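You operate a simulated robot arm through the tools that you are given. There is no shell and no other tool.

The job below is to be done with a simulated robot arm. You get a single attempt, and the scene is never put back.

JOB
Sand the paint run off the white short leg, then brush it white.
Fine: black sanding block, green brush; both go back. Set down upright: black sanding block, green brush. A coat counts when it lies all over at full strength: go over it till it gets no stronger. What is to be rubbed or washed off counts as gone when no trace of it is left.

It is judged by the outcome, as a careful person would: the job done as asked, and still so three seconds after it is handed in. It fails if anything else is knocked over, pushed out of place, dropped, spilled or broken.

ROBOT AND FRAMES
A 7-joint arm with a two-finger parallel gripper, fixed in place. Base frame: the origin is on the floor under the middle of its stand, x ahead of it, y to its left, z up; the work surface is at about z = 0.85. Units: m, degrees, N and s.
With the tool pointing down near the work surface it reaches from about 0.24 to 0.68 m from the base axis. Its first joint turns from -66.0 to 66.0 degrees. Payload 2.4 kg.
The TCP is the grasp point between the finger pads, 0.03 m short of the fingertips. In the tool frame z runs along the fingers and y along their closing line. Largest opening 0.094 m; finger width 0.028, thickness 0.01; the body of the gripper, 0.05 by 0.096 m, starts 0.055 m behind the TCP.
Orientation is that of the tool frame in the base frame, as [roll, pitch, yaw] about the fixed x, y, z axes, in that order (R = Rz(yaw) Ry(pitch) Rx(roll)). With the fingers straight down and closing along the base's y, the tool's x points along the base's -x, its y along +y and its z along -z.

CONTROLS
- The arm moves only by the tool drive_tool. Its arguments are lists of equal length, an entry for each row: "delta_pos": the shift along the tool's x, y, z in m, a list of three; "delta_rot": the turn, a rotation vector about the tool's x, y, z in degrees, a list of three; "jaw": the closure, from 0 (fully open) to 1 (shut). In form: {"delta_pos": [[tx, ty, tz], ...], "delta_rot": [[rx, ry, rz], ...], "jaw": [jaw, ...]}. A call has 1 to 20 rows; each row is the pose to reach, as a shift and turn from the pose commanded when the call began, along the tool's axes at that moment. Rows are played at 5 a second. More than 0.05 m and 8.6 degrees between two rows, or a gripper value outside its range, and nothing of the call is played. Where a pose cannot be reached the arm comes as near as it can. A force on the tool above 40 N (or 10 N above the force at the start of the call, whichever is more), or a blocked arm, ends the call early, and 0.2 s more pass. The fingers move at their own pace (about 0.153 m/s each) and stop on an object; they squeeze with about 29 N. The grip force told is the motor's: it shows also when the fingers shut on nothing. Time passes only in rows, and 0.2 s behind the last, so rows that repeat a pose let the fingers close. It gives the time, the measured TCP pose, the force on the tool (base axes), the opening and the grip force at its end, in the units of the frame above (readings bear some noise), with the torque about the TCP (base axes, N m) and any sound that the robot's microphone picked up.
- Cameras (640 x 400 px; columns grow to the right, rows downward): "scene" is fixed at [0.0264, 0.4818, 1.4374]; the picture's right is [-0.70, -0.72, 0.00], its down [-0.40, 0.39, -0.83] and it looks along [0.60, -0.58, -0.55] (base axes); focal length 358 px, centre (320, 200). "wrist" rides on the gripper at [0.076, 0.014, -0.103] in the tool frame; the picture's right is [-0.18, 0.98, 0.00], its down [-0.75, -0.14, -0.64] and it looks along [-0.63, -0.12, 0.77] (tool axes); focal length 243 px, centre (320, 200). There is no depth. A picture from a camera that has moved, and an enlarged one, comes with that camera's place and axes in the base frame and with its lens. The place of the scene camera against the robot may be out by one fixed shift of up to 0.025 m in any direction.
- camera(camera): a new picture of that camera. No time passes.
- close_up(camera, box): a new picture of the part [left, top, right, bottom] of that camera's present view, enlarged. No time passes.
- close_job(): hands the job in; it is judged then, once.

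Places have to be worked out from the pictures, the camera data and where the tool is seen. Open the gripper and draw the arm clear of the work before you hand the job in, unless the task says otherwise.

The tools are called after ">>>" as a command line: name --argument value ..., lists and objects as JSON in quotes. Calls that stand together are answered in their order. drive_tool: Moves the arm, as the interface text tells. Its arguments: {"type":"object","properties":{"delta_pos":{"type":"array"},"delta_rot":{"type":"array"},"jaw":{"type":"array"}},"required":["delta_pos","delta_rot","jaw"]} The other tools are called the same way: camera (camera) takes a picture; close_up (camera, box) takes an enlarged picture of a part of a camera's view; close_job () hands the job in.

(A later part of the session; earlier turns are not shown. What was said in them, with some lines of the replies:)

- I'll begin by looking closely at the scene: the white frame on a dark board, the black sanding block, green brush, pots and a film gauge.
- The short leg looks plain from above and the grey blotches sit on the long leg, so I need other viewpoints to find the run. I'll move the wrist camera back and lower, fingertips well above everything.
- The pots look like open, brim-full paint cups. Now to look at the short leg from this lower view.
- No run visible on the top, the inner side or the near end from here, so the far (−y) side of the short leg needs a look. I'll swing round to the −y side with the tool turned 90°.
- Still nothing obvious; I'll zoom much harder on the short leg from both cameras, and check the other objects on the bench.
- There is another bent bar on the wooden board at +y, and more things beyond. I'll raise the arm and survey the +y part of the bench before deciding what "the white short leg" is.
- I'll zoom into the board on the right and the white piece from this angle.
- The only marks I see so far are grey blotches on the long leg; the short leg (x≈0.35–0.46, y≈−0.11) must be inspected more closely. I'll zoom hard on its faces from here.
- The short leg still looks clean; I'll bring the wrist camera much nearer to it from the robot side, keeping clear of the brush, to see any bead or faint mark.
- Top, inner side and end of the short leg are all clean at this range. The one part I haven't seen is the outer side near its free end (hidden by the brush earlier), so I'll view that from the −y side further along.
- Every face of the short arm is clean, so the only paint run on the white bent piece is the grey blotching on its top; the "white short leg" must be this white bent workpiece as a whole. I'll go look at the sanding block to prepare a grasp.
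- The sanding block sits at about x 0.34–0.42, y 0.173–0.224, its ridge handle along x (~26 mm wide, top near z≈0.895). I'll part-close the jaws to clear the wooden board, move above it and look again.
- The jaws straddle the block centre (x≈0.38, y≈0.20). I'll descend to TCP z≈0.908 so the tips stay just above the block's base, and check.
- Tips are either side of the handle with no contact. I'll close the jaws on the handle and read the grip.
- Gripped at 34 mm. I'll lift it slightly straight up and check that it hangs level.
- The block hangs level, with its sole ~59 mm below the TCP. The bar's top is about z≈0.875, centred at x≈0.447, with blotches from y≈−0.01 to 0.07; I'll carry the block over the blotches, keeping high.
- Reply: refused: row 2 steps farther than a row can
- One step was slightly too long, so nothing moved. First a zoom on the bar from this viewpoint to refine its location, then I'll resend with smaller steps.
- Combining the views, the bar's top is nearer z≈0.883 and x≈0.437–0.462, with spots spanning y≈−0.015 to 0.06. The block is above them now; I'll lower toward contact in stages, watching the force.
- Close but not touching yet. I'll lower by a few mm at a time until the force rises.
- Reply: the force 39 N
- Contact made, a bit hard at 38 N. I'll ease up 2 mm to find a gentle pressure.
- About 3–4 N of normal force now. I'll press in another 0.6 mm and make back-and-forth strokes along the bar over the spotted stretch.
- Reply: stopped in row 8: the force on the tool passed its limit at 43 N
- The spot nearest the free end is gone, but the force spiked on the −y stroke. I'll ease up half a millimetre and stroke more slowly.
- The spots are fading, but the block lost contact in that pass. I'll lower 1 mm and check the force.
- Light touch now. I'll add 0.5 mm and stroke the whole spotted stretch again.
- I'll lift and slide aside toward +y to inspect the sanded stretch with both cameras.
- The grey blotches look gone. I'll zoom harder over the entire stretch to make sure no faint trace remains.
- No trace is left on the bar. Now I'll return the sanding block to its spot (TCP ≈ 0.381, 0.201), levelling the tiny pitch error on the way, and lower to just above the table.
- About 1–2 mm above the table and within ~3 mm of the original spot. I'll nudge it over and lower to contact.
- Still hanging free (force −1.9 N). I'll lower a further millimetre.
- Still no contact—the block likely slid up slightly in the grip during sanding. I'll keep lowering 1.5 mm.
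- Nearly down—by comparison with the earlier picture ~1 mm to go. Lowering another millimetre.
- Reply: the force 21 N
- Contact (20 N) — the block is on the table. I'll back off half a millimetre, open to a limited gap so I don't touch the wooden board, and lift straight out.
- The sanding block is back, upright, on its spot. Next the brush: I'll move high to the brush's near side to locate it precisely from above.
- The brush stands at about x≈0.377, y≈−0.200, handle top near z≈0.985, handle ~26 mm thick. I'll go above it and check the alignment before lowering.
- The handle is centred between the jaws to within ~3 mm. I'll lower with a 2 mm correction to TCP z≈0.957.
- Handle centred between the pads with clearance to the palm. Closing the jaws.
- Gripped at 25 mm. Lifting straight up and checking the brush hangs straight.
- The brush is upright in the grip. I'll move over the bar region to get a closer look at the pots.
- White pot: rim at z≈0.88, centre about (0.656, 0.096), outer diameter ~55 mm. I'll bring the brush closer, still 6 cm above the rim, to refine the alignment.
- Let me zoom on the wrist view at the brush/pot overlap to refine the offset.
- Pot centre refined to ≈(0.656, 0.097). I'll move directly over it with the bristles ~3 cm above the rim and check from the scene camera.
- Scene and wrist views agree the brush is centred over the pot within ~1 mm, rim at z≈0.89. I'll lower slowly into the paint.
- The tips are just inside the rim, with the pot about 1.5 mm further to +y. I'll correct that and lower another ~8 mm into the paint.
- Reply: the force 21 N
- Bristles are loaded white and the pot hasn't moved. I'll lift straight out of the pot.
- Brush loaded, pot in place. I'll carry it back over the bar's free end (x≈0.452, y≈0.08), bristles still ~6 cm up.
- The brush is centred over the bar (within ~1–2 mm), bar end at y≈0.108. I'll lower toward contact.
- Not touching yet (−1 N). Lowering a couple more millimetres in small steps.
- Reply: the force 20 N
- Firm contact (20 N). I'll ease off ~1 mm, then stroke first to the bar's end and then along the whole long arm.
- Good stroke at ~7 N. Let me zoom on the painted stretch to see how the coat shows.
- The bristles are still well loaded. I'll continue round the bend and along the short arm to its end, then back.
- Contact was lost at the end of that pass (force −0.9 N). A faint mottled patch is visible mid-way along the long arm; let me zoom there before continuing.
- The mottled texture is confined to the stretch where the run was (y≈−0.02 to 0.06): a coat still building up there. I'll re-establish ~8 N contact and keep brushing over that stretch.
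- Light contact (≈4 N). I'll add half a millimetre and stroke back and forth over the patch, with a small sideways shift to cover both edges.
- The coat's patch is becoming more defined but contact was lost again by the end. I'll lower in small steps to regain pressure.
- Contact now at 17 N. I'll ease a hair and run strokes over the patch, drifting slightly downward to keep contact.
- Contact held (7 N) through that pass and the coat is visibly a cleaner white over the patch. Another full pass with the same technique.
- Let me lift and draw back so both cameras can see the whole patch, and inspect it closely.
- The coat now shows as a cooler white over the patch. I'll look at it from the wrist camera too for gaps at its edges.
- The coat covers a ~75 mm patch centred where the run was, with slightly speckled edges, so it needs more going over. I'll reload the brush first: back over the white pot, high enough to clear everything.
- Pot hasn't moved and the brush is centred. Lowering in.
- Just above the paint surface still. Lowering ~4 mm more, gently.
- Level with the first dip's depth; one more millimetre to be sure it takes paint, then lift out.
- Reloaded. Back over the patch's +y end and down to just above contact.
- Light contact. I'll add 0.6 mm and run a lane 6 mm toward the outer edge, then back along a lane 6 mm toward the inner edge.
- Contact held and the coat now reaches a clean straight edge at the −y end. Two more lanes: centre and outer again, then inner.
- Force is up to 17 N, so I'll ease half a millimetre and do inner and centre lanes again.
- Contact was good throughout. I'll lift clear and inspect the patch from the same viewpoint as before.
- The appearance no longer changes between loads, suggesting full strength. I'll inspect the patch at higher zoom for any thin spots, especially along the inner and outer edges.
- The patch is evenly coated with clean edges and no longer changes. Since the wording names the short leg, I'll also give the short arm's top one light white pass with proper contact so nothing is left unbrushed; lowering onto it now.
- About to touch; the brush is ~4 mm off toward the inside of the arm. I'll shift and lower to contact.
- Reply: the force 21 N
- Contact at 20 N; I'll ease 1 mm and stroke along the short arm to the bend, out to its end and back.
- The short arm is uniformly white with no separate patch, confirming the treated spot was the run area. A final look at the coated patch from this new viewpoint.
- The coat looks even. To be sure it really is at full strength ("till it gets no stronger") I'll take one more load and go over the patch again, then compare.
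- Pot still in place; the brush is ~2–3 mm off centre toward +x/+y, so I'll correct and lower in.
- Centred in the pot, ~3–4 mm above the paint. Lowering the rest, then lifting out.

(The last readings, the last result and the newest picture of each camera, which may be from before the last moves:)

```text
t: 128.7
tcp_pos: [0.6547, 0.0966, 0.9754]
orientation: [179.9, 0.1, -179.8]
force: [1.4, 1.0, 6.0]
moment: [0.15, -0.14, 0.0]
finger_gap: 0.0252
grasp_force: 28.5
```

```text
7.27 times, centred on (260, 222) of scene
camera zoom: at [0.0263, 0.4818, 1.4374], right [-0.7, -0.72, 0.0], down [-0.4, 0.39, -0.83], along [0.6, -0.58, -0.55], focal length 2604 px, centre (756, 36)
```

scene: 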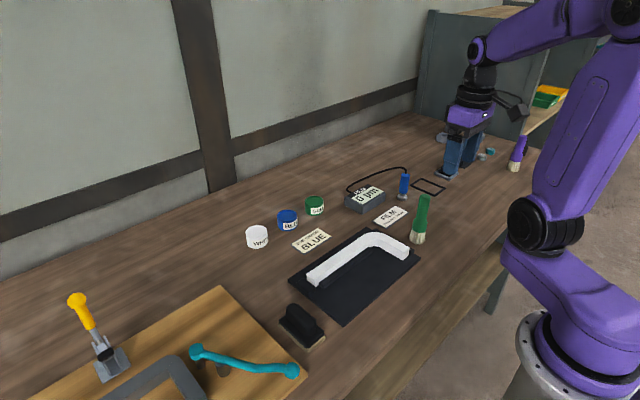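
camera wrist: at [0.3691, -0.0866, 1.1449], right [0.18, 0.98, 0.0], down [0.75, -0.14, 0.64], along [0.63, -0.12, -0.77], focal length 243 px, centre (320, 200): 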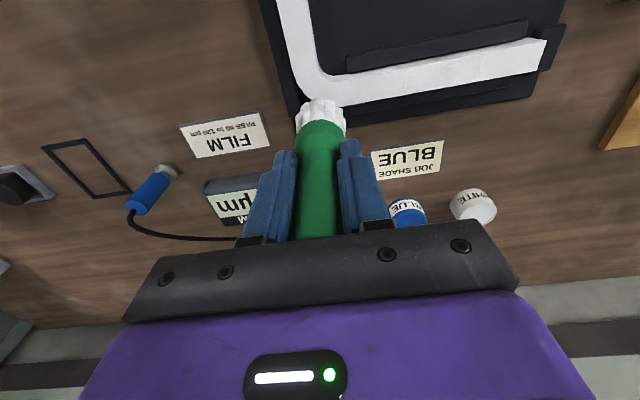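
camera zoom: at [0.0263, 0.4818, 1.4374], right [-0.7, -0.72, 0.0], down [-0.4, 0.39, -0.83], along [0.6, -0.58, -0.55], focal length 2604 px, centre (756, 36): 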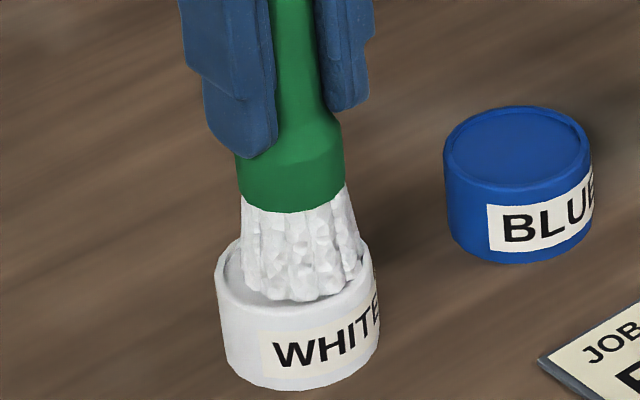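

Touching the paint (6 N). Lifting out and returning to the patch's +y end, down to just above contact.

>>> drive_tool --delta_pos '[[0, 0, -0.02], [0, 0, -0.05], [0.0, 0, -0.065], [0.041, -0.0045, -0.065], [0.082, -0.009, -0.065], [0.123, -0.0135, -0.065], [0.164, -0.018, -0.065], [0.2047, -0.0228, -0.065], [0.2047, -0.0228, -0.03], [0.2047, -0.0228, -0.008], [0.2047, -0.0228, -0.004], [0.2047, -0.0228, -0.004]]' --delta_rot '[[0, 0, 0], [0, 0, 0], [0, 0, 0], [0, 0, 0], [0, 0, 0], [0, 0, 0], [0, 0, 0], [0, 0, 0], [0, 0, 0], [0, 0, 0], [0, 0, 0], [0, 0, 0]]' --jaw '[1, 1, 1, 1, 1, 1, 1, 1, 1, 1, 1, 1]'

>>> close_up --camera "wrist" --box '[200, 40, 440, 190]'

```text
t: 131.3
tcp_pos: [0.4508, 0.071, 0.98]
orientation: [179.8, 0.1, -179.8]
force: [-0.8, 0.1, -1.5]
moment: [-0.03, 0.0, 0.02]
finger_gap: 0.0256
grasp_force: 29.0
```

```text
2.67 times, centred on (320, 115) of wrist
camera zoom: at [0.3732, 0.0857, 1.0816], right [0.18, 0.98, 0.0], down [0.75, -0.14, 0.64], along [0.63, -0.12, -0.77], focal length 647 px, centre (320, 427)
```

zoom: 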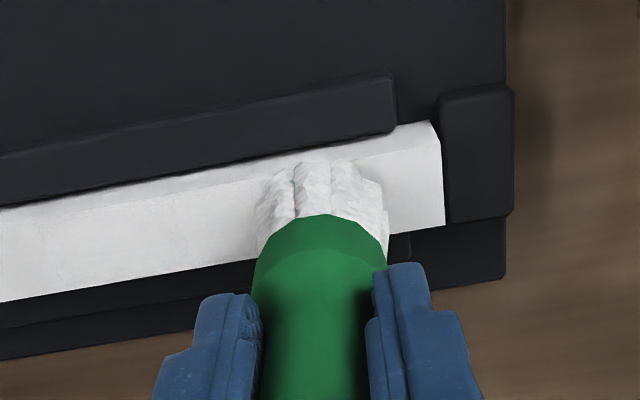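

>>> drive_tool --delta_pos '[[0, 0, 0.001], [0, 0, 0.002], [0, 0, 0.002]]' --delta_rot '[[0, 0, 0], [0, 0, 0], [0, 0, 0]]' --jaw '[1, 1, 1]'

>>> drive_tool --delta_pos '[[0, 0, 0.001], [0, 0, 0.001]]' --delta_rot '[[0, 0, 0], [0, 0, 0]]' --jaw '[1, 1]'

```text
t: 132.1
tcp_pos: [0.4505, 0.0735, 0.9763]
orientation: [179.9, 0.0, -179.7]
force: [0.6, -0.7, -0.5]
moment: [-0.01, 0.0, -0.01]
finger_gap: 0.0259
grasp_force: 28.5
```

```text
t: 132.7
tcp_pos: [0.452, 0.0739, 0.975]
orientation: [179.9, 0.2, -179.8]
force: [-1.2, -2.1, 19.5]
moment: [-0.19, 0.13, -0.02]
finger_gap: 0.0255
grasp_force: 28.9
```

Contact (≈20 N). I'll ease 0.5 mm and run outer and inner lanes over the patch.

>>> drive_tool --delta_pos '[[-0.006, 0, -0.0006], [-0.006, -0.012, -0.0005], [-0.006, -0.024, -0.0005], [-0.006, -0.036, -0.0004], [-0.006, -0.048, -0.0004], [-0.006, -0.06, -0.0003], [-0.006, -0.072, -0.0003], [-0.006, -0.084, -0.0002], [-0.006, -0.096, -0.0002], [-0.003, -0.108, -0.0001], [0.006, -0.108, -0.0001], [0.006, -0.096, -0.0001], [0.006, -0.084, 0.0], [0.006, -0.072, 0.0], [0.006, -0.06, 0.0001], [0.006, -0.048, 0.0001], [0.006, -0.036, 0.0002], [0.006, -0.024, 0.0002], [0.006, -0.012, 0.0003], [0.006, 0, 0.0003]]' --delta_rot '[[0, 0, 0], [0, 0, 0], [0, 0, 0], [0, 0, 0], [0, 0, 0], [0, 0, 0], [0, 0, 0], [0, 0, 0], [0, 0, 0], [0, 0, 0], [0, 0, 0], [0, 0, 0], [0, 0, 0], [0, 0, 0], [0, 0, 0], [0, 0, 0], [0, 0, 0], [0, 0, 0], [0, 0, 0], [0, 0, 0]]' --jaw '[1, 1, 1, 1, 1, 1, 1, 1, 1, 1, 1, 1, 1, 1, 1, 1, 1, 1, 1, 1]'

>>> drive_tool --delta_pos '[[-0.006, -0.002, 0.0], [-0.006, -0.014, 0.0001], [-0.006, -0.026, 0.0001], [-0.006, -0.038, 0.0002], [-0.006, -0.05, 0.0002], [-0.006, -0.062, 0.0003], [-0.006, -0.074, 0.0003], [-0.006, -0.086, 0.0004], [-0.006, -0.098, 0.0004], [-0.006, -0.11, 0.0005], [-0.006, -0.098, 0.0005], [-0.006, -0.086, 0.0006], [-0.006, -0.074, 0.0006], [-0.006, -0.062, 0.0007], [-0.006, -0.05, 0.0007], [-0.006, -0.038, 0.0008], [-0.006, -0.026, 0.0008], [-0.006, -0.014, 0.0009], [-0.006, -0.002, 0.0009]]' --delta_rot '[[0, 0, 0], [0, 0, 0], [0, 0, 0], [0, 0, 0], [0, 0, 0], [0, 0, 0], [0, 0, 0], [0, 0, 0], [0, 0, 0], [0, 0, 0], [0, 0, 0], [0, 0, 0], [0, 0, 0], [0, 0, 0], [0, 0, 0], [0, 0, 0], [0, 0, 0], [0, 0, 0], [0, 0, 0]]' --jaw '[1, 1, 1, 1, 1, 1, 1, 1, 1, 1, 1, 1, 1, 1, 1, 1, 1, 1, 1]'

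```text
t: 136.9
tcp_pos: [0.442, 0.0746, 0.9731]
orientation: [179.9, -0.1, -179.8]
force: [0.1, 0.1, -1.6]
moment: [0.05, -0.02, -0.02]
finger_gap: 0.0256
grasp_force: 28.6
```

```text
t: 140.9
tcp_pos: [0.4495, 0.0717, 0.9726]
orientation: [179.9, 0.0, -179.7]
force: [1.1, 0.8, -1.3]
moment: [-0.01, -0.01, -0.01]
finger_gap: 0.0255
grasp_force: 28.6
```

Contact was lost in those passes as the brush crept up in the grip. I'll find contact again with gentler steps.

>>> drive_tool --delta_pos '[[0, 0, 0.0005], [0, 0, 0.001]]' --delta_rot '[[0, 0, 0], [0, 0, 0]]' --jaw '[1, 1]'

>>> drive_tool --delta_pos '[[0, 0, 0.0004], [0, 0, 0.0007]]' --delta_rot '[[0, 0, 0], [0, 0, 0]]' --jaw '[1, 1]'

```text
t: 141.5
tcp_pos: [0.4506, 0.0714, 0.9716]
orientation: [-180.0, -0.1, -179.9]
force: [-3.3, -1.2, 11.0]
moment: [-0.23, 0.21, -0.02]
finger_gap: 0.0255
grasp_force: 28.8
```

```text
t: 142.1
tcp_pos: [0.4494, 0.072, 0.9716]
orientation: [180.0, 0.2, -179.8]
force: [-2.3, -1.5, 20.1]
moment: [-0.17, 0.07, -0.03]
finger_gap: 0.0255
grasp_force: 29.0
```

Contact re-established. Running lanes with a slightly larger downward drift to keep pressure.

>>> drive_tool --delta_pos '[[-0.006, 0, -0.0003], [-0.006, -0.012, -0.0002], [-0.006, -0.024, -0.0001], [-0.006, -0.036, -0.0], [-0.006, -0.048, 0.0], [-0.006, -0.06, 0.0001], [-0.006, -0.072, 0.0002], [-0.006, -0.084, 0.0003], [-0.006, -0.096, 0.0003], [-0.003, -0.108, 0.0004], [0.006, -0.108, 0.0005], [0.006, -0.096, 0.0005], [0.006, -0.084, 0.0006], [0.006, -0.072, 0.0007], [0.006, -0.06, 0.0007], [0.006, -0.048, 0.0008], [0.006, -0.036, 0.0009], [0.006, -0.024, 0.0009], [0.006, -0.012, 0.001], [0.006, 0, 0.001]]' --delta_rot '[[0, 0, 0], [0, 0, 0], [0, 0, 0], [0, 0, 0], [0, 0, 0], [0, 0, 0], [0, 0, 0], [0, 0, 0], [0, 0, 0], [0, 0, 0], [0, 0, 0], [0, 0, 0], [0, 0, 0], [0, 0, 0], [0, 0, 0], [0, 0, 0], [0, 0, 0], [0, 0, 0], [0, 0, 0], [0, 0, 0]]' --jaw '[1, 1, 1, 1, 1, 1, 1, 1, 1, 1, 1, 1, 1, 1, 1, 1, 1, 1, 1, 1]'

>>> close_up --camera "scene" --box '[290, 200, 390, 290]'

```text
t: 146.3
tcp_pos: [0.4438, 0.073, 0.9696]
orientation: [180.0, 0.0, -179.9]
force: [2.0, -6.5, 21.4]
moment: [-0.51, -0.54, -0.1]
finger_gap: 0.0253
grasp_force: 28.9
```

```text
4.44 times, centred on (340, 245) of scene
camera zoom: at [0.0261, 0.4815, 1.4375], right [-0.7, -0.72, 0.0], down [-0.4, 0.39, -0.83], along [0.6, -0.58, -0.55], focal length 1591 px, centre (231, 0)
```

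zoom: 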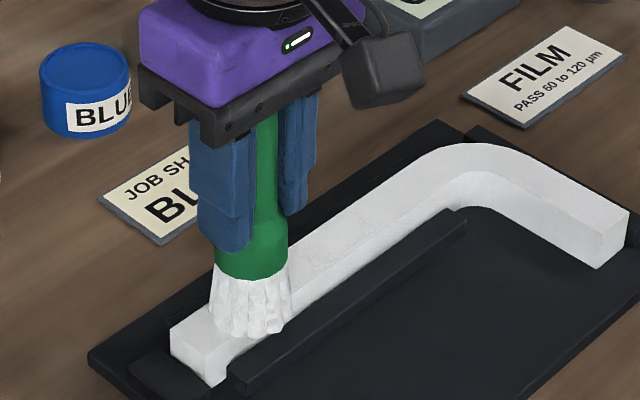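

Good firm contact kept throughout. One more pass down the centre and outer lanes, easing the pressure a little.

>>> drive_tool --delta_pos '[[-0.006, -0.002, -0.0007], [-0.007, -0.014, -0.0007], [-0.007, -0.026, -0.0006], [-0.007, -0.038, -0.0006], [-0.007, -0.05, -0.0005], [-0.007, -0.062, -0.0005], [-0.007, -0.074, -0.0004], [-0.007, -0.086, -0.0004], [-0.007, -0.098, -0.0003], [-0.007, -0.11, -0.0003], [-0.013, -0.11, -0.0003], [-0.013, -0.098, -0.0003], [-0.013, -0.086, -0.0002], [-0.013, -0.074, -0.0002], [-0.013, -0.062, -0.0001], [-0.013, -0.05, -0.0001], [-0.013, -0.038, 0.0], [-0.013, -0.026, 0.0], [-0.013, -0.014, 0.0], [-0.013, -0.002, 0.0]]' --delta_rot '[[0, 0, 0], [0, 0, 0], [0, 0, 0], [0, 0, 0], [0, 0, 0], [0, 0, 0], [0, 0, 0], [0, 0, 0], [0, 0, 0], [0, 0, 0], [0, 0, 0], [0, 0, 0], [0, 0, 0], [0, 0, 0], [0, 0, 0], [0, 0, 0], [0, 0, 0], [0, 0, 0], [0, 0, 0], [0, 0, 0]]' --jaw '[1, 1, 1, 1, 1, 1, 1, 1, 1, 1, 1, 1, 1, 1, 1, 1, 1, 1, 1, 1]'

>>> drive_tool --delta_pos '[[0, 0, -0.025], [0.01, -0.04, -0.05], [0.025, -0.08, -0.06], [0.04, -0.12, -0.06], [0.055, -0.155, -0.06], [0.066, -0.19, -0.06], [0.066, -0.19, -0.06]]' --delta_rot '[[0, 0, 0], [0, 0, 0], [0, 0, 0], [0, 0, 0], [0, 0, 0], [0, 0, 0], [0, 0, 0]]' --jaw '[1, 1, 1, 1, 1, 1, 1]'

>>> close_up --camera "scene" --box '[316, 228, 376, 278]'

>>> close_up --camera "wrist" --box '[400, 105, 470, 155]'

>>> close_up --camera "wrist" --box '[460, 95, 550, 150]'

>>> camera --camera "wrist"

```text
t: 150.5
tcp_pos: [0.4571, 0.073, 0.972]
orientation: [179.9, -0.2, -179.8]
force: [-0.3, 0.0, -1.3]
moment: [-0.01, -0.02, 0.0]
finger_gap: 0.0256
grasp_force: 29.0
```

```text
t: 152.1
tcp_pos: [0.3909, -0.1206, 1.0308]
orientation: [179.9, 0.0, -179.7]
force: [0.1, 0.9, -1.0]
moment: [0.01, 0.01, -0.02]
finger_gap: 0.0253
grasp_force: 29.3
```

```text
8.00 times, centred on (346, 253) of scene
camera zoom: at [0.0264, 0.4817, 1.4374], right [-0.7, -0.72, 0.0], down [-0.4, 0.39, -0.83], along [0.6, -0.58, -0.55], focal length 2864 px, centre (112, -224)
```

zoom: 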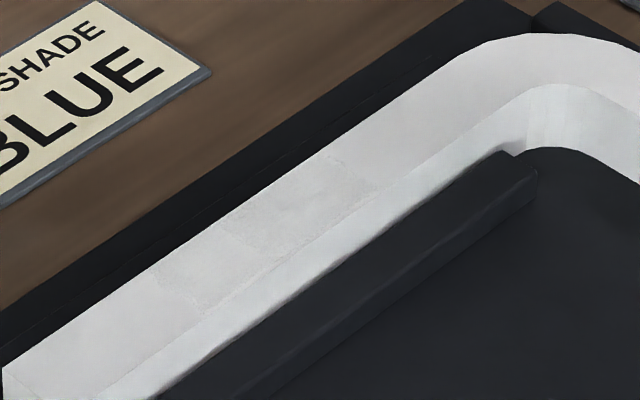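

```text
8.00 times, centred on (435, 130) of wrist
camera zoom: at [0.3124, -0.1074, 1.1335], right [0.18, 0.98, 0.0], down [0.75, -0.14, 0.64], along [0.63, -0.12, -0.77], focal length 1941 px, centre (-600, 760)
```

zoom: 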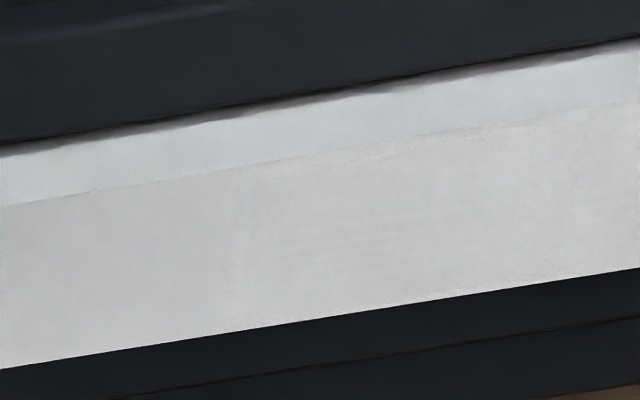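

```text
7.11 times, centred on (505, 122) of wrist
camera zoom: at [0.3124, -0.1074, 1.1335], right [0.18, 0.98, 0.0], down [0.75, -0.14, 0.64], along [0.63, -0.12, -0.77], focal length 1725 px, centre (-996, 751)
```

zoom: 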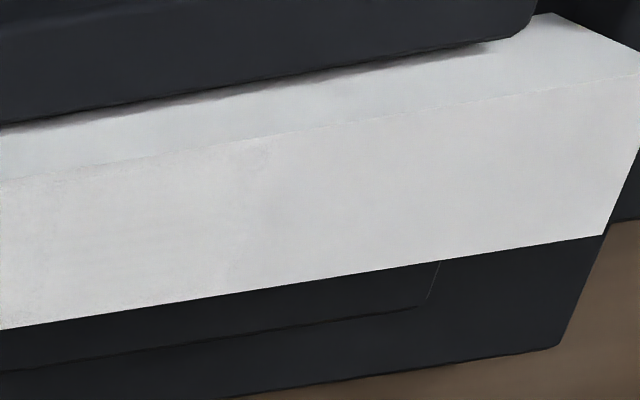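

```text
taken
camera wrist: at [0.3124, -0.1074, 1.1335], right [0.18, 0.98, 0.0], down [0.75, -0.14, 0.64], along [0.63, -0.12, -0.77], focal length 243 px, centre (320, 200)
```

wrist: 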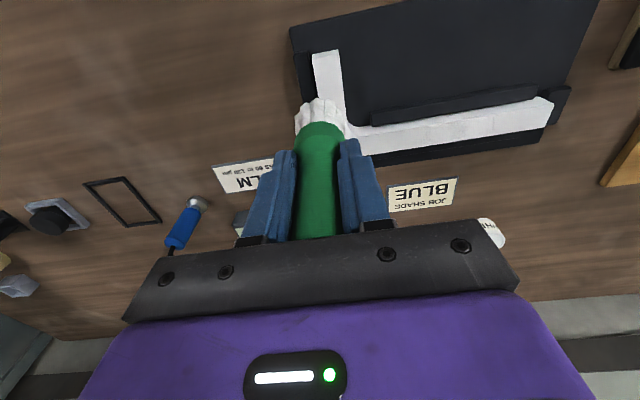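

No further change — the coat is at full strength and even. Now the brush goes back to its spot at (0.378, −0.200): moving over it and lowering to ~1 cm above the table.

>>> drive_tool --delta_pos '[[0.005, -0.03, 0], [0.01, -0.06, 0], [0.0135, -0.0805, 0], [0.0135, -0.0805, 0.03], [0.0135, -0.0805, 0.06], [0.0135, -0.0805, 0.08], [0.0135, -0.0805, 0.08]]' --delta_rot '[[0, 0, 0], [0, 0, 0], [0, 0, 0], [0, 0, 0], [0, 0, 0], [0, 0, 0], [0, 0, 0]]' --jaw '[1, 1, 1, 1, 1, 1, 1]'

>>> close_up --camera "scene" --box '[370, 150, 470, 250]'

>>> camera --camera "wrist"

```text
t: 153.7
tcp_pos: [0.376, -0.1999, 0.9516]
orientation: [179.9, 0.0, -179.8]
force: [0.7, 0.5, -0.5]
moment: [0.0, 0.0, 0.04]
finger_gap: 0.0255
grasp_force: 28.6
```

```text
4.00 times, centred on (420, 200) of scene
camera zoom: at [0.0264, 0.4818, 1.4374], right [-0.7, -0.72, 0.0], down [-0.4, 0.39, -0.83], along [0.6, -0.58, -0.55], focal length 1432 px, centre (-80, 200)
```

zoom: 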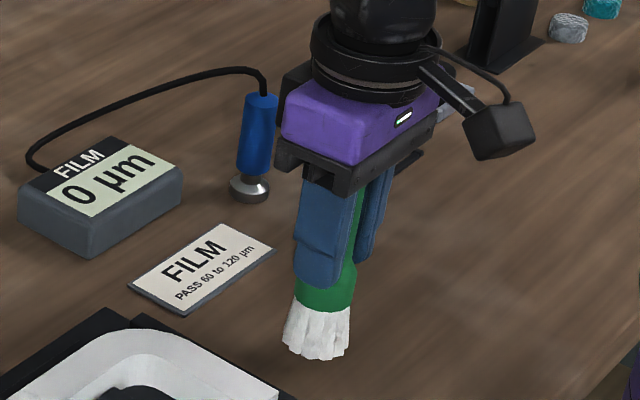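

```text
taken
camera wrist: at [0.2988, -0.187, 1.0537], right [0.18, 0.98, 0.0], down [0.75, -0.14, 0.64], along [0.63, -0.12, -0.77], focal length 243 px, centre (320, 200)
```

wrist: 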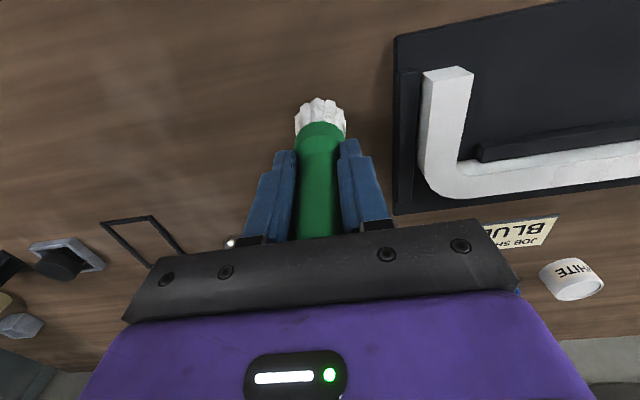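

Over the original spot, about 1 cm up, brush upright. Lowering to the table gently.

>>> drive_tool --delta_pos '[[0, 0, 0.004], [0, 0, 0.008], [0, 0, 0.0095], [0, 0, 0.0095]]' --delta_rot '[[0, 0, 0], [0, 0, 0], [0, 0, 0], [0, 0, 0]]' --jaw '[1, 1, 1, 1]'

>>> drive_tool --delta_pos '[[0, 0, 0.0007], [0, 0, 0.001]]' --delta_rot '[[0, 0, 0], [0, 0, 0]]' --jaw '[1, 1]'

```text
t: 154.7
tcp_pos: [0.3777, -0.2002, 0.9414]
orientation: [179.9, 0.0, -179.8]
force: [0.8, -0.4, -1.2]
moment: [-0.02, -0.04, 0.01]
finger_gap: 0.0253
grasp_force: 28.8
```

```text
t: 155.3
tcp_pos: [0.3767, -0.2016, 0.94]
orientation: [179.8, 0.0, -179.8]
force: [0.6, 0.5, -1.4]
moment: [0.03, 0.03, 0.02]
finger_gap: 0.0256
grasp_force: 29.0
```

>>> drive_tool --delta_pos '[[0, 0, 0.0007], [0, 0, 0.001]]' --delta_rot '[[0, 0, 0], [0, 0, 0]]' --jaw '[1, 1]'

>>> close_up --camera "scene" --box '[380, 190, 450, 250]'

```text
t: 155.9
tcp_pos: [0.3792, -0.2013, 0.9372]
orientation: [180.0, 0.0, -179.7]
force: [0.3, 0.0, -0.4]
moment: [0.01, 0.0, -0.02]
finger_gap: 0.0257
grasp_force: 29.4
```

```text
6.67 times, centred on (415, 220) of scene
camera zoom: at [0.0264, 0.4818, 1.4374], right [-0.7, -0.72, 0.0], down [-0.4, 0.39, -0.83], along [0.6, -0.58, -0.55], focal length 2387 px, centre (-313, 67)
```

zoom: 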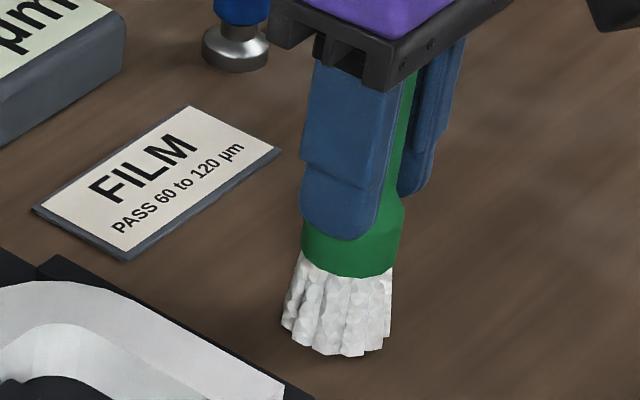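

Almost there. Smaller steps until the force registers.

>>> drive_tool --delta_pos '[[0, 0, 0.0007], [0, 0, 0.0007]]' --delta_rot '[[0, 0, 0], [0, 0, 0]]' --jaw '[1, 1]'

>>> drive_tool --delta_pos '[[0, 0, 0.0007], [0, 0, 0.0007]]' --delta_rot '[[0, 0, 0], [0, 0, 0]]' --jaw '[1, 1]'

```text
t: 156.5
tcp_pos: [0.379, -0.1989, 0.9372]
orientation: [180.0, 0.0, -179.8]
force: [-0.3, 0.5, -1.6]
moment: [-0.01, -0.01, 0.0]
finger_gap: 0.0254
grasp_force: 29.2
```

```text
t: 157.1
tcp_pos: [0.3785, -0.2007, 0.9368]
orientation: [179.9, 0.0, -179.8]
force: [-0.3, -0.1, -1.7]
moment: [0.0, 0.04, 0.0]
finger_gap: 0.0257
grasp_force: 29.0
```

>>> drive_tool --delta_pos '[[0, 0, 0.0007], [0, 0, 0.0007]]' --delta_rot '[[0, 0, 0], [0, 0, 0]]' --jaw '[1, 1]'

>>> drive_tool --delta_pos '[[0, 0, 0.0007], [0, 0, 0.0007]]' --delta_rot '[[0, 0, 0], [0, 0, 0]]' --jaw '[1, 1]'

```text
t: 157.7
tcp_pos: [0.379, -0.2012, 0.936]
orientation: [179.9, 0.0, -179.8]
force: [-0.5, 0.7, 1.5]
moment: [0.08, -0.03, 0.04]
finger_gap: 0.0253
grasp_force: 28.7
```

```text
t: 158.3
tcp_pos: [0.3784, -0.1997, 0.9374]
orientation: [179.9, 0.1, -179.9]
force: [-1.5, 2.4, 9.0]
moment: [0.12, -0.17, 0.03]
finger_gap: 0.0255
grasp_force: 29.2
```

Bristles are on the table (9 N). I'll ease half a millimetre, open gradually and wait.

>>> drive_tool --delta_pos '[[0, 0, -0.0005], [0, 0, -0.0005], [0, 0, -0.0005], [0, 0, -0.0005], [0, 0, -0.0005], [0, 0, -0.0005]]' --delta_rot '[[0, 0, 0], [0, 0, 0], [0, 0, 0], [0, 0, 0], [0, 0, 0], [0, 0, 0]]' --jaw '[0.72, 0.68, 0.6, 0.5, 0.35, 0.35]'

>>> close_up --camera "scene" --box '[370, 150, 470, 250]'

>>> close_up --camera "wrist" --box '[220, 40, 440, 260]'

```text
t: 159.7
tcp_pos: [0.3797, -0.2007, 0.937]
orientation: [180.0, 0.0, -179.8]
force: [-0.8, -0.2, 0.8]
moment: [0.01, -0.03, -0.03]
finger_gap: 0.0614
grasp_force: 0.1
```

```text
4.00 times, centred on (420, 200) of scene
camera zoom: at [0.0264, 0.4818, 1.4374], right [-0.7, -0.72, 0.0], down [-0.4, 0.39, -0.83], along [0.6, -0.58, -0.55], focal length 1432 px, centre (-80, 200)
```

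zoom: 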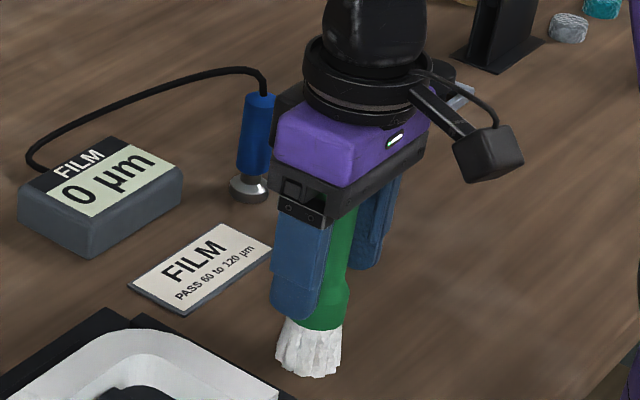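

```text
1.82 times, centred on (330, 150) of wrist
camera zoom: at [0.3013, -0.1872, 1.0385], right [0.18, 0.98, 0.0], down [0.75, -0.14, 0.64], along [0.63, -0.12, -0.77], focal length 441 px, centre (302, 291)
```

zoom: 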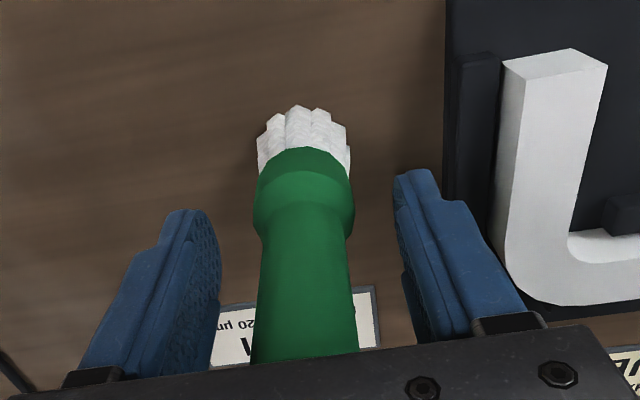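

The brush stands upright by itself with the jaws open. Lifting straight up, slowly at first.

>>> drive_tool --delta_pos '[[0, 0, -0.01], [0, 0, -0.025], [0, 0, -0.05], [0, 0, -0.085], [0, 0, -0.125], [0, 0, -0.16], [0, 0, -0.16]]' --delta_rot '[[0, 0, 0], [0, 0, 0], [0, 0, 0], [0, 0, 0], [0, 0, 0], [0, 0, 0], [0, 0, 0]]' --jaw '[0.35, 0.35, 0.3, 0.3, 0.3, 0.3, 0.3]'

>>> camera --camera "scene"

>>> camera --camera "wrist"

```text
t: 161.3
tcp_pos: [0.3783, -0.1986, 1.0948]
orientation: [179.9, -0.1, -179.8]
force: [0.1, -0.2, -0.3]
moment: [-0.03, 0.01, 0.02]
finger_gap: 0.066
grasp_force: 0.0
```

```text
taken
```

scene: 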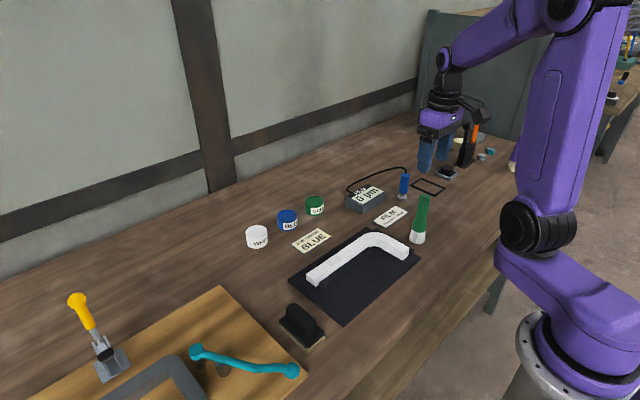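

```text
taken
camera wrist: at [0.3002, -0.1861, 1.1975], right [0.18, 0.98, 0.0], down [0.75, -0.14, 0.64], along [0.63, -0.12, -0.77], focal length 243 px, centre (320, 200)
```

wrist: 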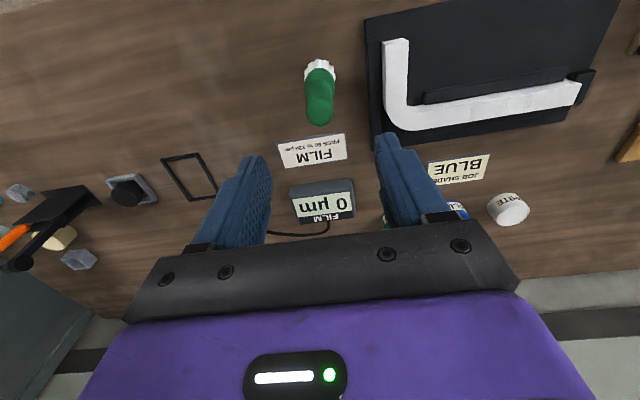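

Brush and block are both back and upright. I'll take a final close look at the patch, the brush and the block with the arm clear.

>>> close_up --camera "wrist" --box '[400, 70, 600, 140]'

>>> close_up --camera "wrist" --box '[450, 80, 530, 125]'

>>> close_up --camera "scene" --box '[295, 220, 425, 295]'

>>> close_up --camera "scene" --box '[230, 160, 450, 350]'

```text
3.20 times, centred on (500, 105) of wrist
camera zoom: at [0.3002, -0.1861, 1.1975], right [0.18, 0.98, 0.0], down [0.75, -0.14, 0.64], along [0.63, -0.12, -0.77], focal length 776 px, centre (-256, 504)
```

zoom: 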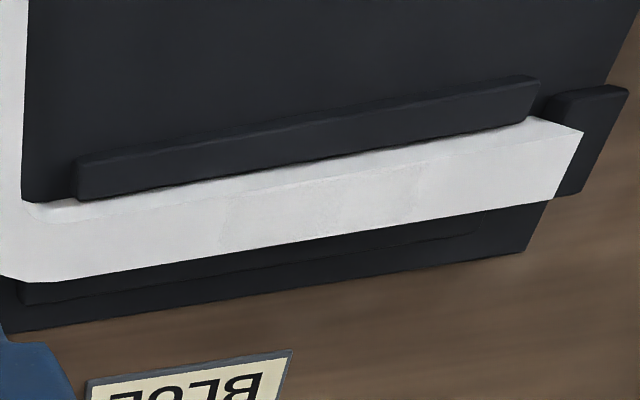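

```text
8.00 times, centred on (490, 102) of wrist
camera zoom: at [0.3002, -0.1861, 1.1975], right [0.18, 0.98, 0.0], down [0.75, -0.14, 0.64], along [0.63, -0.12, -0.77], focal length 1941 px, centre (-1040, 980)
```

zoom: 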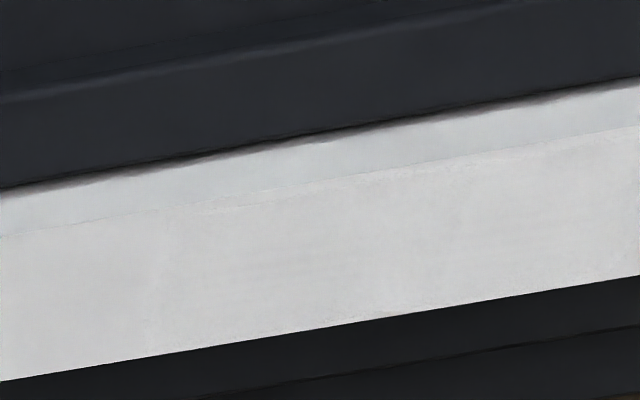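

```text
4.92 times, centred on (360, 258) of scene
camera zoom: at [0.0264, 0.4818, 1.4374], right [-0.7, -0.72, 0.0], down [-0.4, 0.39, -0.83], along [0.6, -0.58, -0.55], focal length 1763 px, centre (123, -83)
```

zoom: 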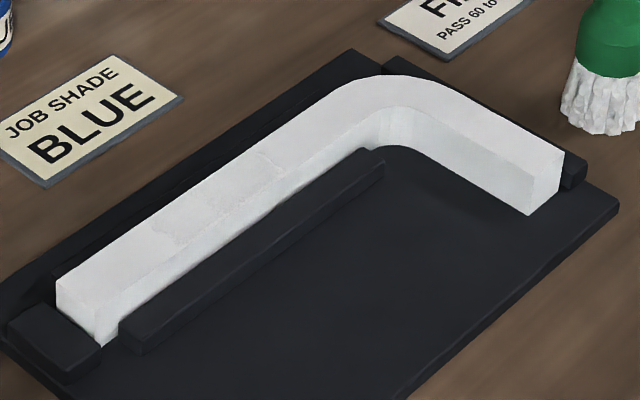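

```text
2.11 times, centred on (340, 255) of scene
camera zoom: at [0.0264, 0.4818, 1.4374], right [-0.7, -0.72, 0.0], down [-0.4, 0.39, -0.83], along [0.6, -0.58, -0.55], focal length 754 px, centre (278, 84)
```

zoom: 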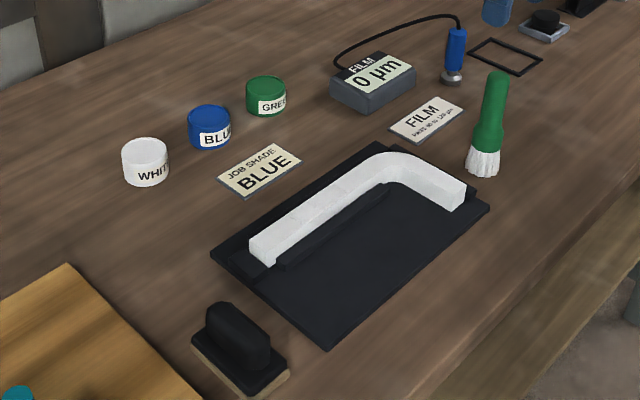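

All objects match their starting places. There's a faint internal line within the patch; I'll zoom once more to make sure neither half is thinner.

>>> close_up --camera "scene" --box '[322, 238, 358, 266]'

>>> close_up --camera "scene" --box '[330, 244, 348, 258]'

>>> close_up --camera "wrist" --box '[480, 80, 540, 120]'

>>> close_up --camera "wrist" --box '[460, 85, 510, 120]'

```text
14.29 times, centred on (340, 252) of scene
camera zoom: at [0.0264, 0.4818, 1.4374], right [-0.7, -0.72, 0.0], down [-0.4, 0.39, -0.83], along [0.6, -0.58, -0.55], focal length 5115 px, centre (34, -543)
```

zoom: 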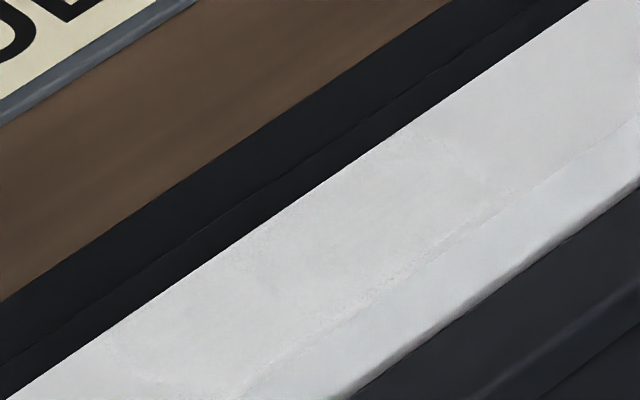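

```text
16.00 times, centred on (339, 251) of scene
camera zoom: at [0.0264, 0.4818, 1.4374], right [-0.7, -0.72, 0.0], down [-0.4, 0.39, -0.83], along [0.6, -0.58, -0.55], focal length 5728 px, centre (16, -616)
```

zoom: 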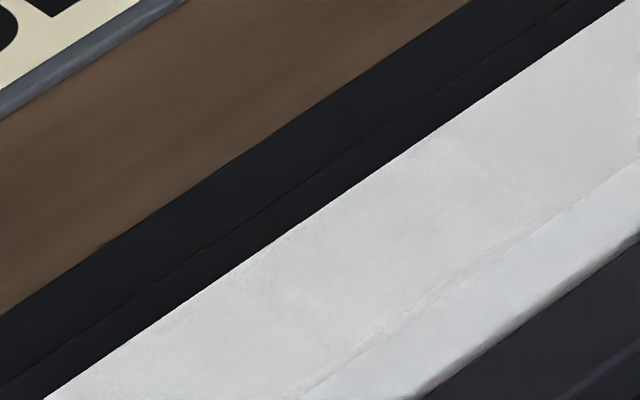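

```text
10.00 times, centred on (510, 100) of wrist
camera zoom: at [0.3002, -0.1861, 1.1975], right [0.18, 0.98, 0.0], down [0.75, -0.14, 0.64], along [0.63, -0.12, -0.77], focal length 2426 px, centre (-1580, 1200)
```

zoom: 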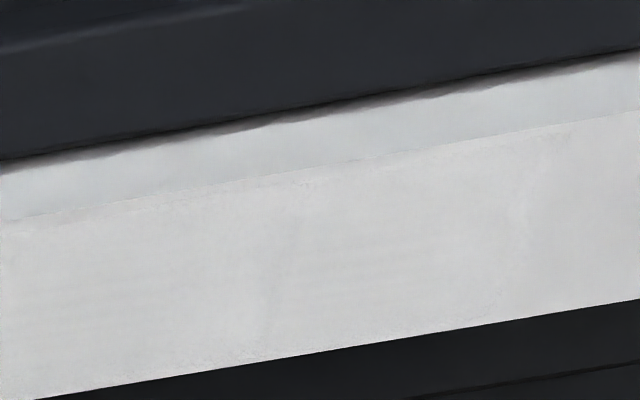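

```text
11.43 times, centred on (485, 102) of wrist
camera zoom: at [0.3002, -0.1861, 1.1975], right [0.18, 0.98, 0.0], down [0.75, -0.14, 0.64], along [0.63, -0.12, -0.77], focal length 2773 px, centre (-1566, 1314)
```

zoom: 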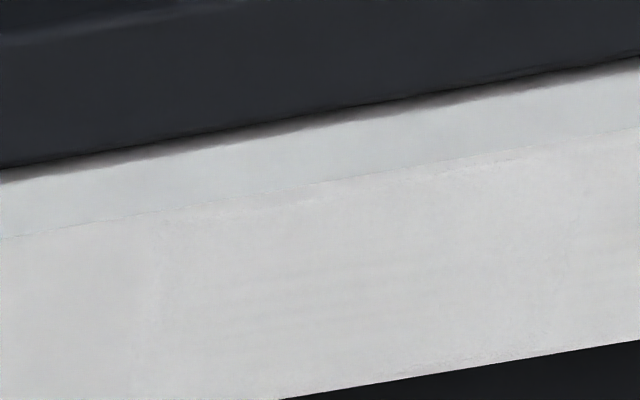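

The coat is even over the whole patch with no thin half. I'll open the gripper fully and draw the arm up and clear to its starting area.

>>> drive_tool --delta_pos '[[0, 0, -0.045], [0, 0, -0.09], [-0.01, 0.03, -0.12], [-0.03, 0.07, -0.13], [-0.045, 0.11, -0.13], [-0.06, 0.15, -0.13], [-0.075, 0.19, -0.13], [-0.09, 0.23, -0.13], [-0.09, 0.25, -0.13], [-0.09, 0.25, -0.13]]' --delta_rot '[[0, 0, 0], [0, 0, 0], [0, 0, 0], [0, 0, 0], [0, 0, 0], [0, 0, 0], [0, 0, 0], [0, 0, 0], [0, 0, 0], [0, 0, 0]]' --jaw '[0.3, 0.3, 0.2, 0, 0, 0, 0, 0, 0, 0]'

>>> camera --camera "scene"

>>> camera --camera "wrist"

>>> close_up --camera "wrist" --box '[80, 0, 400, 200]'

```text
t: 163.5
tcp_pos: [0.4649, 0.0487, 1.2289]
orientation: [179.9, 0.0, -179.8]
force: [0.6, 0.0, 0.4]
moment: [0.03, 0.0, -0.01]
finger_gap: 0.0941
grasp_force: 0.0
```

```text
taken
```

scene: 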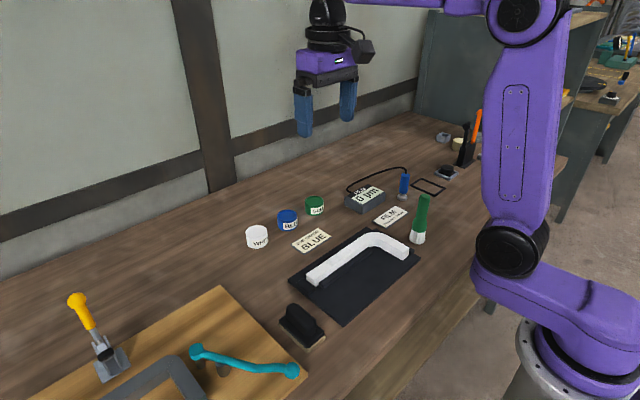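

```text
taken
camera wrist: at [0.3876, 0.0633, 1.3319], right [0.18, 0.98, 0.0], down [0.75, -0.14, 0.64], along [0.63, -0.12, -0.77], focal length 243 px, centre (320, 200)
```

wrist: 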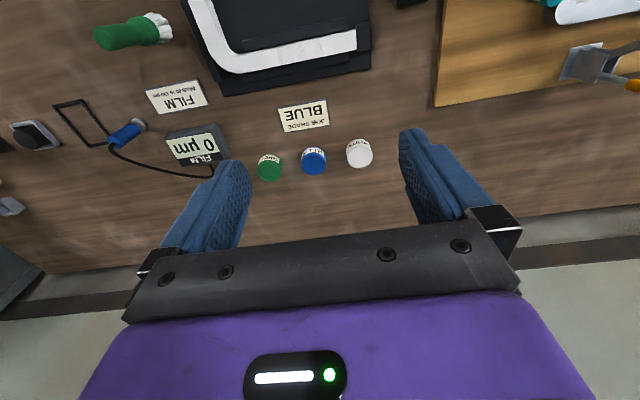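

```text
2.00 times, centred on (240, 100) of wrist
camera zoom: at [0.3876, 0.0633, 1.3319], right [0.18, 0.98, 0.0], down [0.75, -0.14, 0.64], along [0.63, -0.12, -0.77], focal length 485 px, centre (480, 400)
```

zoom: 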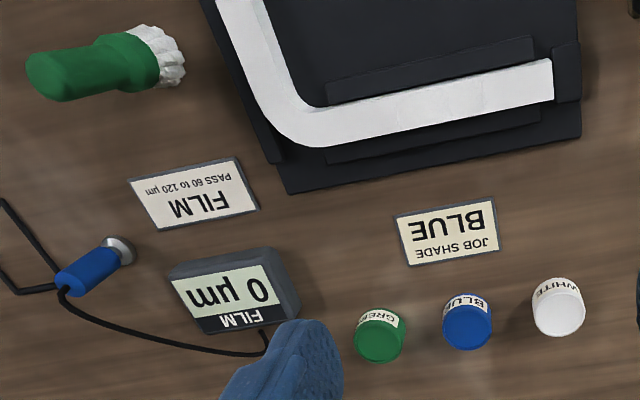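

The run is gone and the white coat is even. The block and brush stand upright at their original places, everything else matches the first pictures, and the arm is clear with the gripper open. Handing the job in.

>>> close_job

```text
The job is handed in.
```

I sanded off the only paint run I could find, brushed that area white, and handed the job in. That run was on the longer arm of the white piece, not the short one.

- **Which leg:** I checked the top, sides and end of the short arm closely and found no marks. The only visible run was a cluster of grey blotches on top of the longer arm. I took "white short leg" to mean the white bent piece as a whole and treated the run there. If you meant the short arm itself, it was not sanded; I only gave its top a light white pass.
- **Sanding:** The blotches are gone, with no trace in close-up pictures.
- **Coat:** I loaded the brush three times and went over the sanded area repeatedly, until it stopped changing in the pictures. It looks even edge to edge. White on white is hard to see, and I did not use the film gauge, so full strength is judged by eye only.
- **Colour:** I used white as you asked, although the card on the bench says the job shade is blue.
- **Tools:** The black sanding block and green brush are back at their original spots, standing upright. The brush still has white paint on its bristles.
- **Everything else:** Nothing was knocked over, and the pots, cards and gauge are where they started. The gripper is open and the arm is clear.
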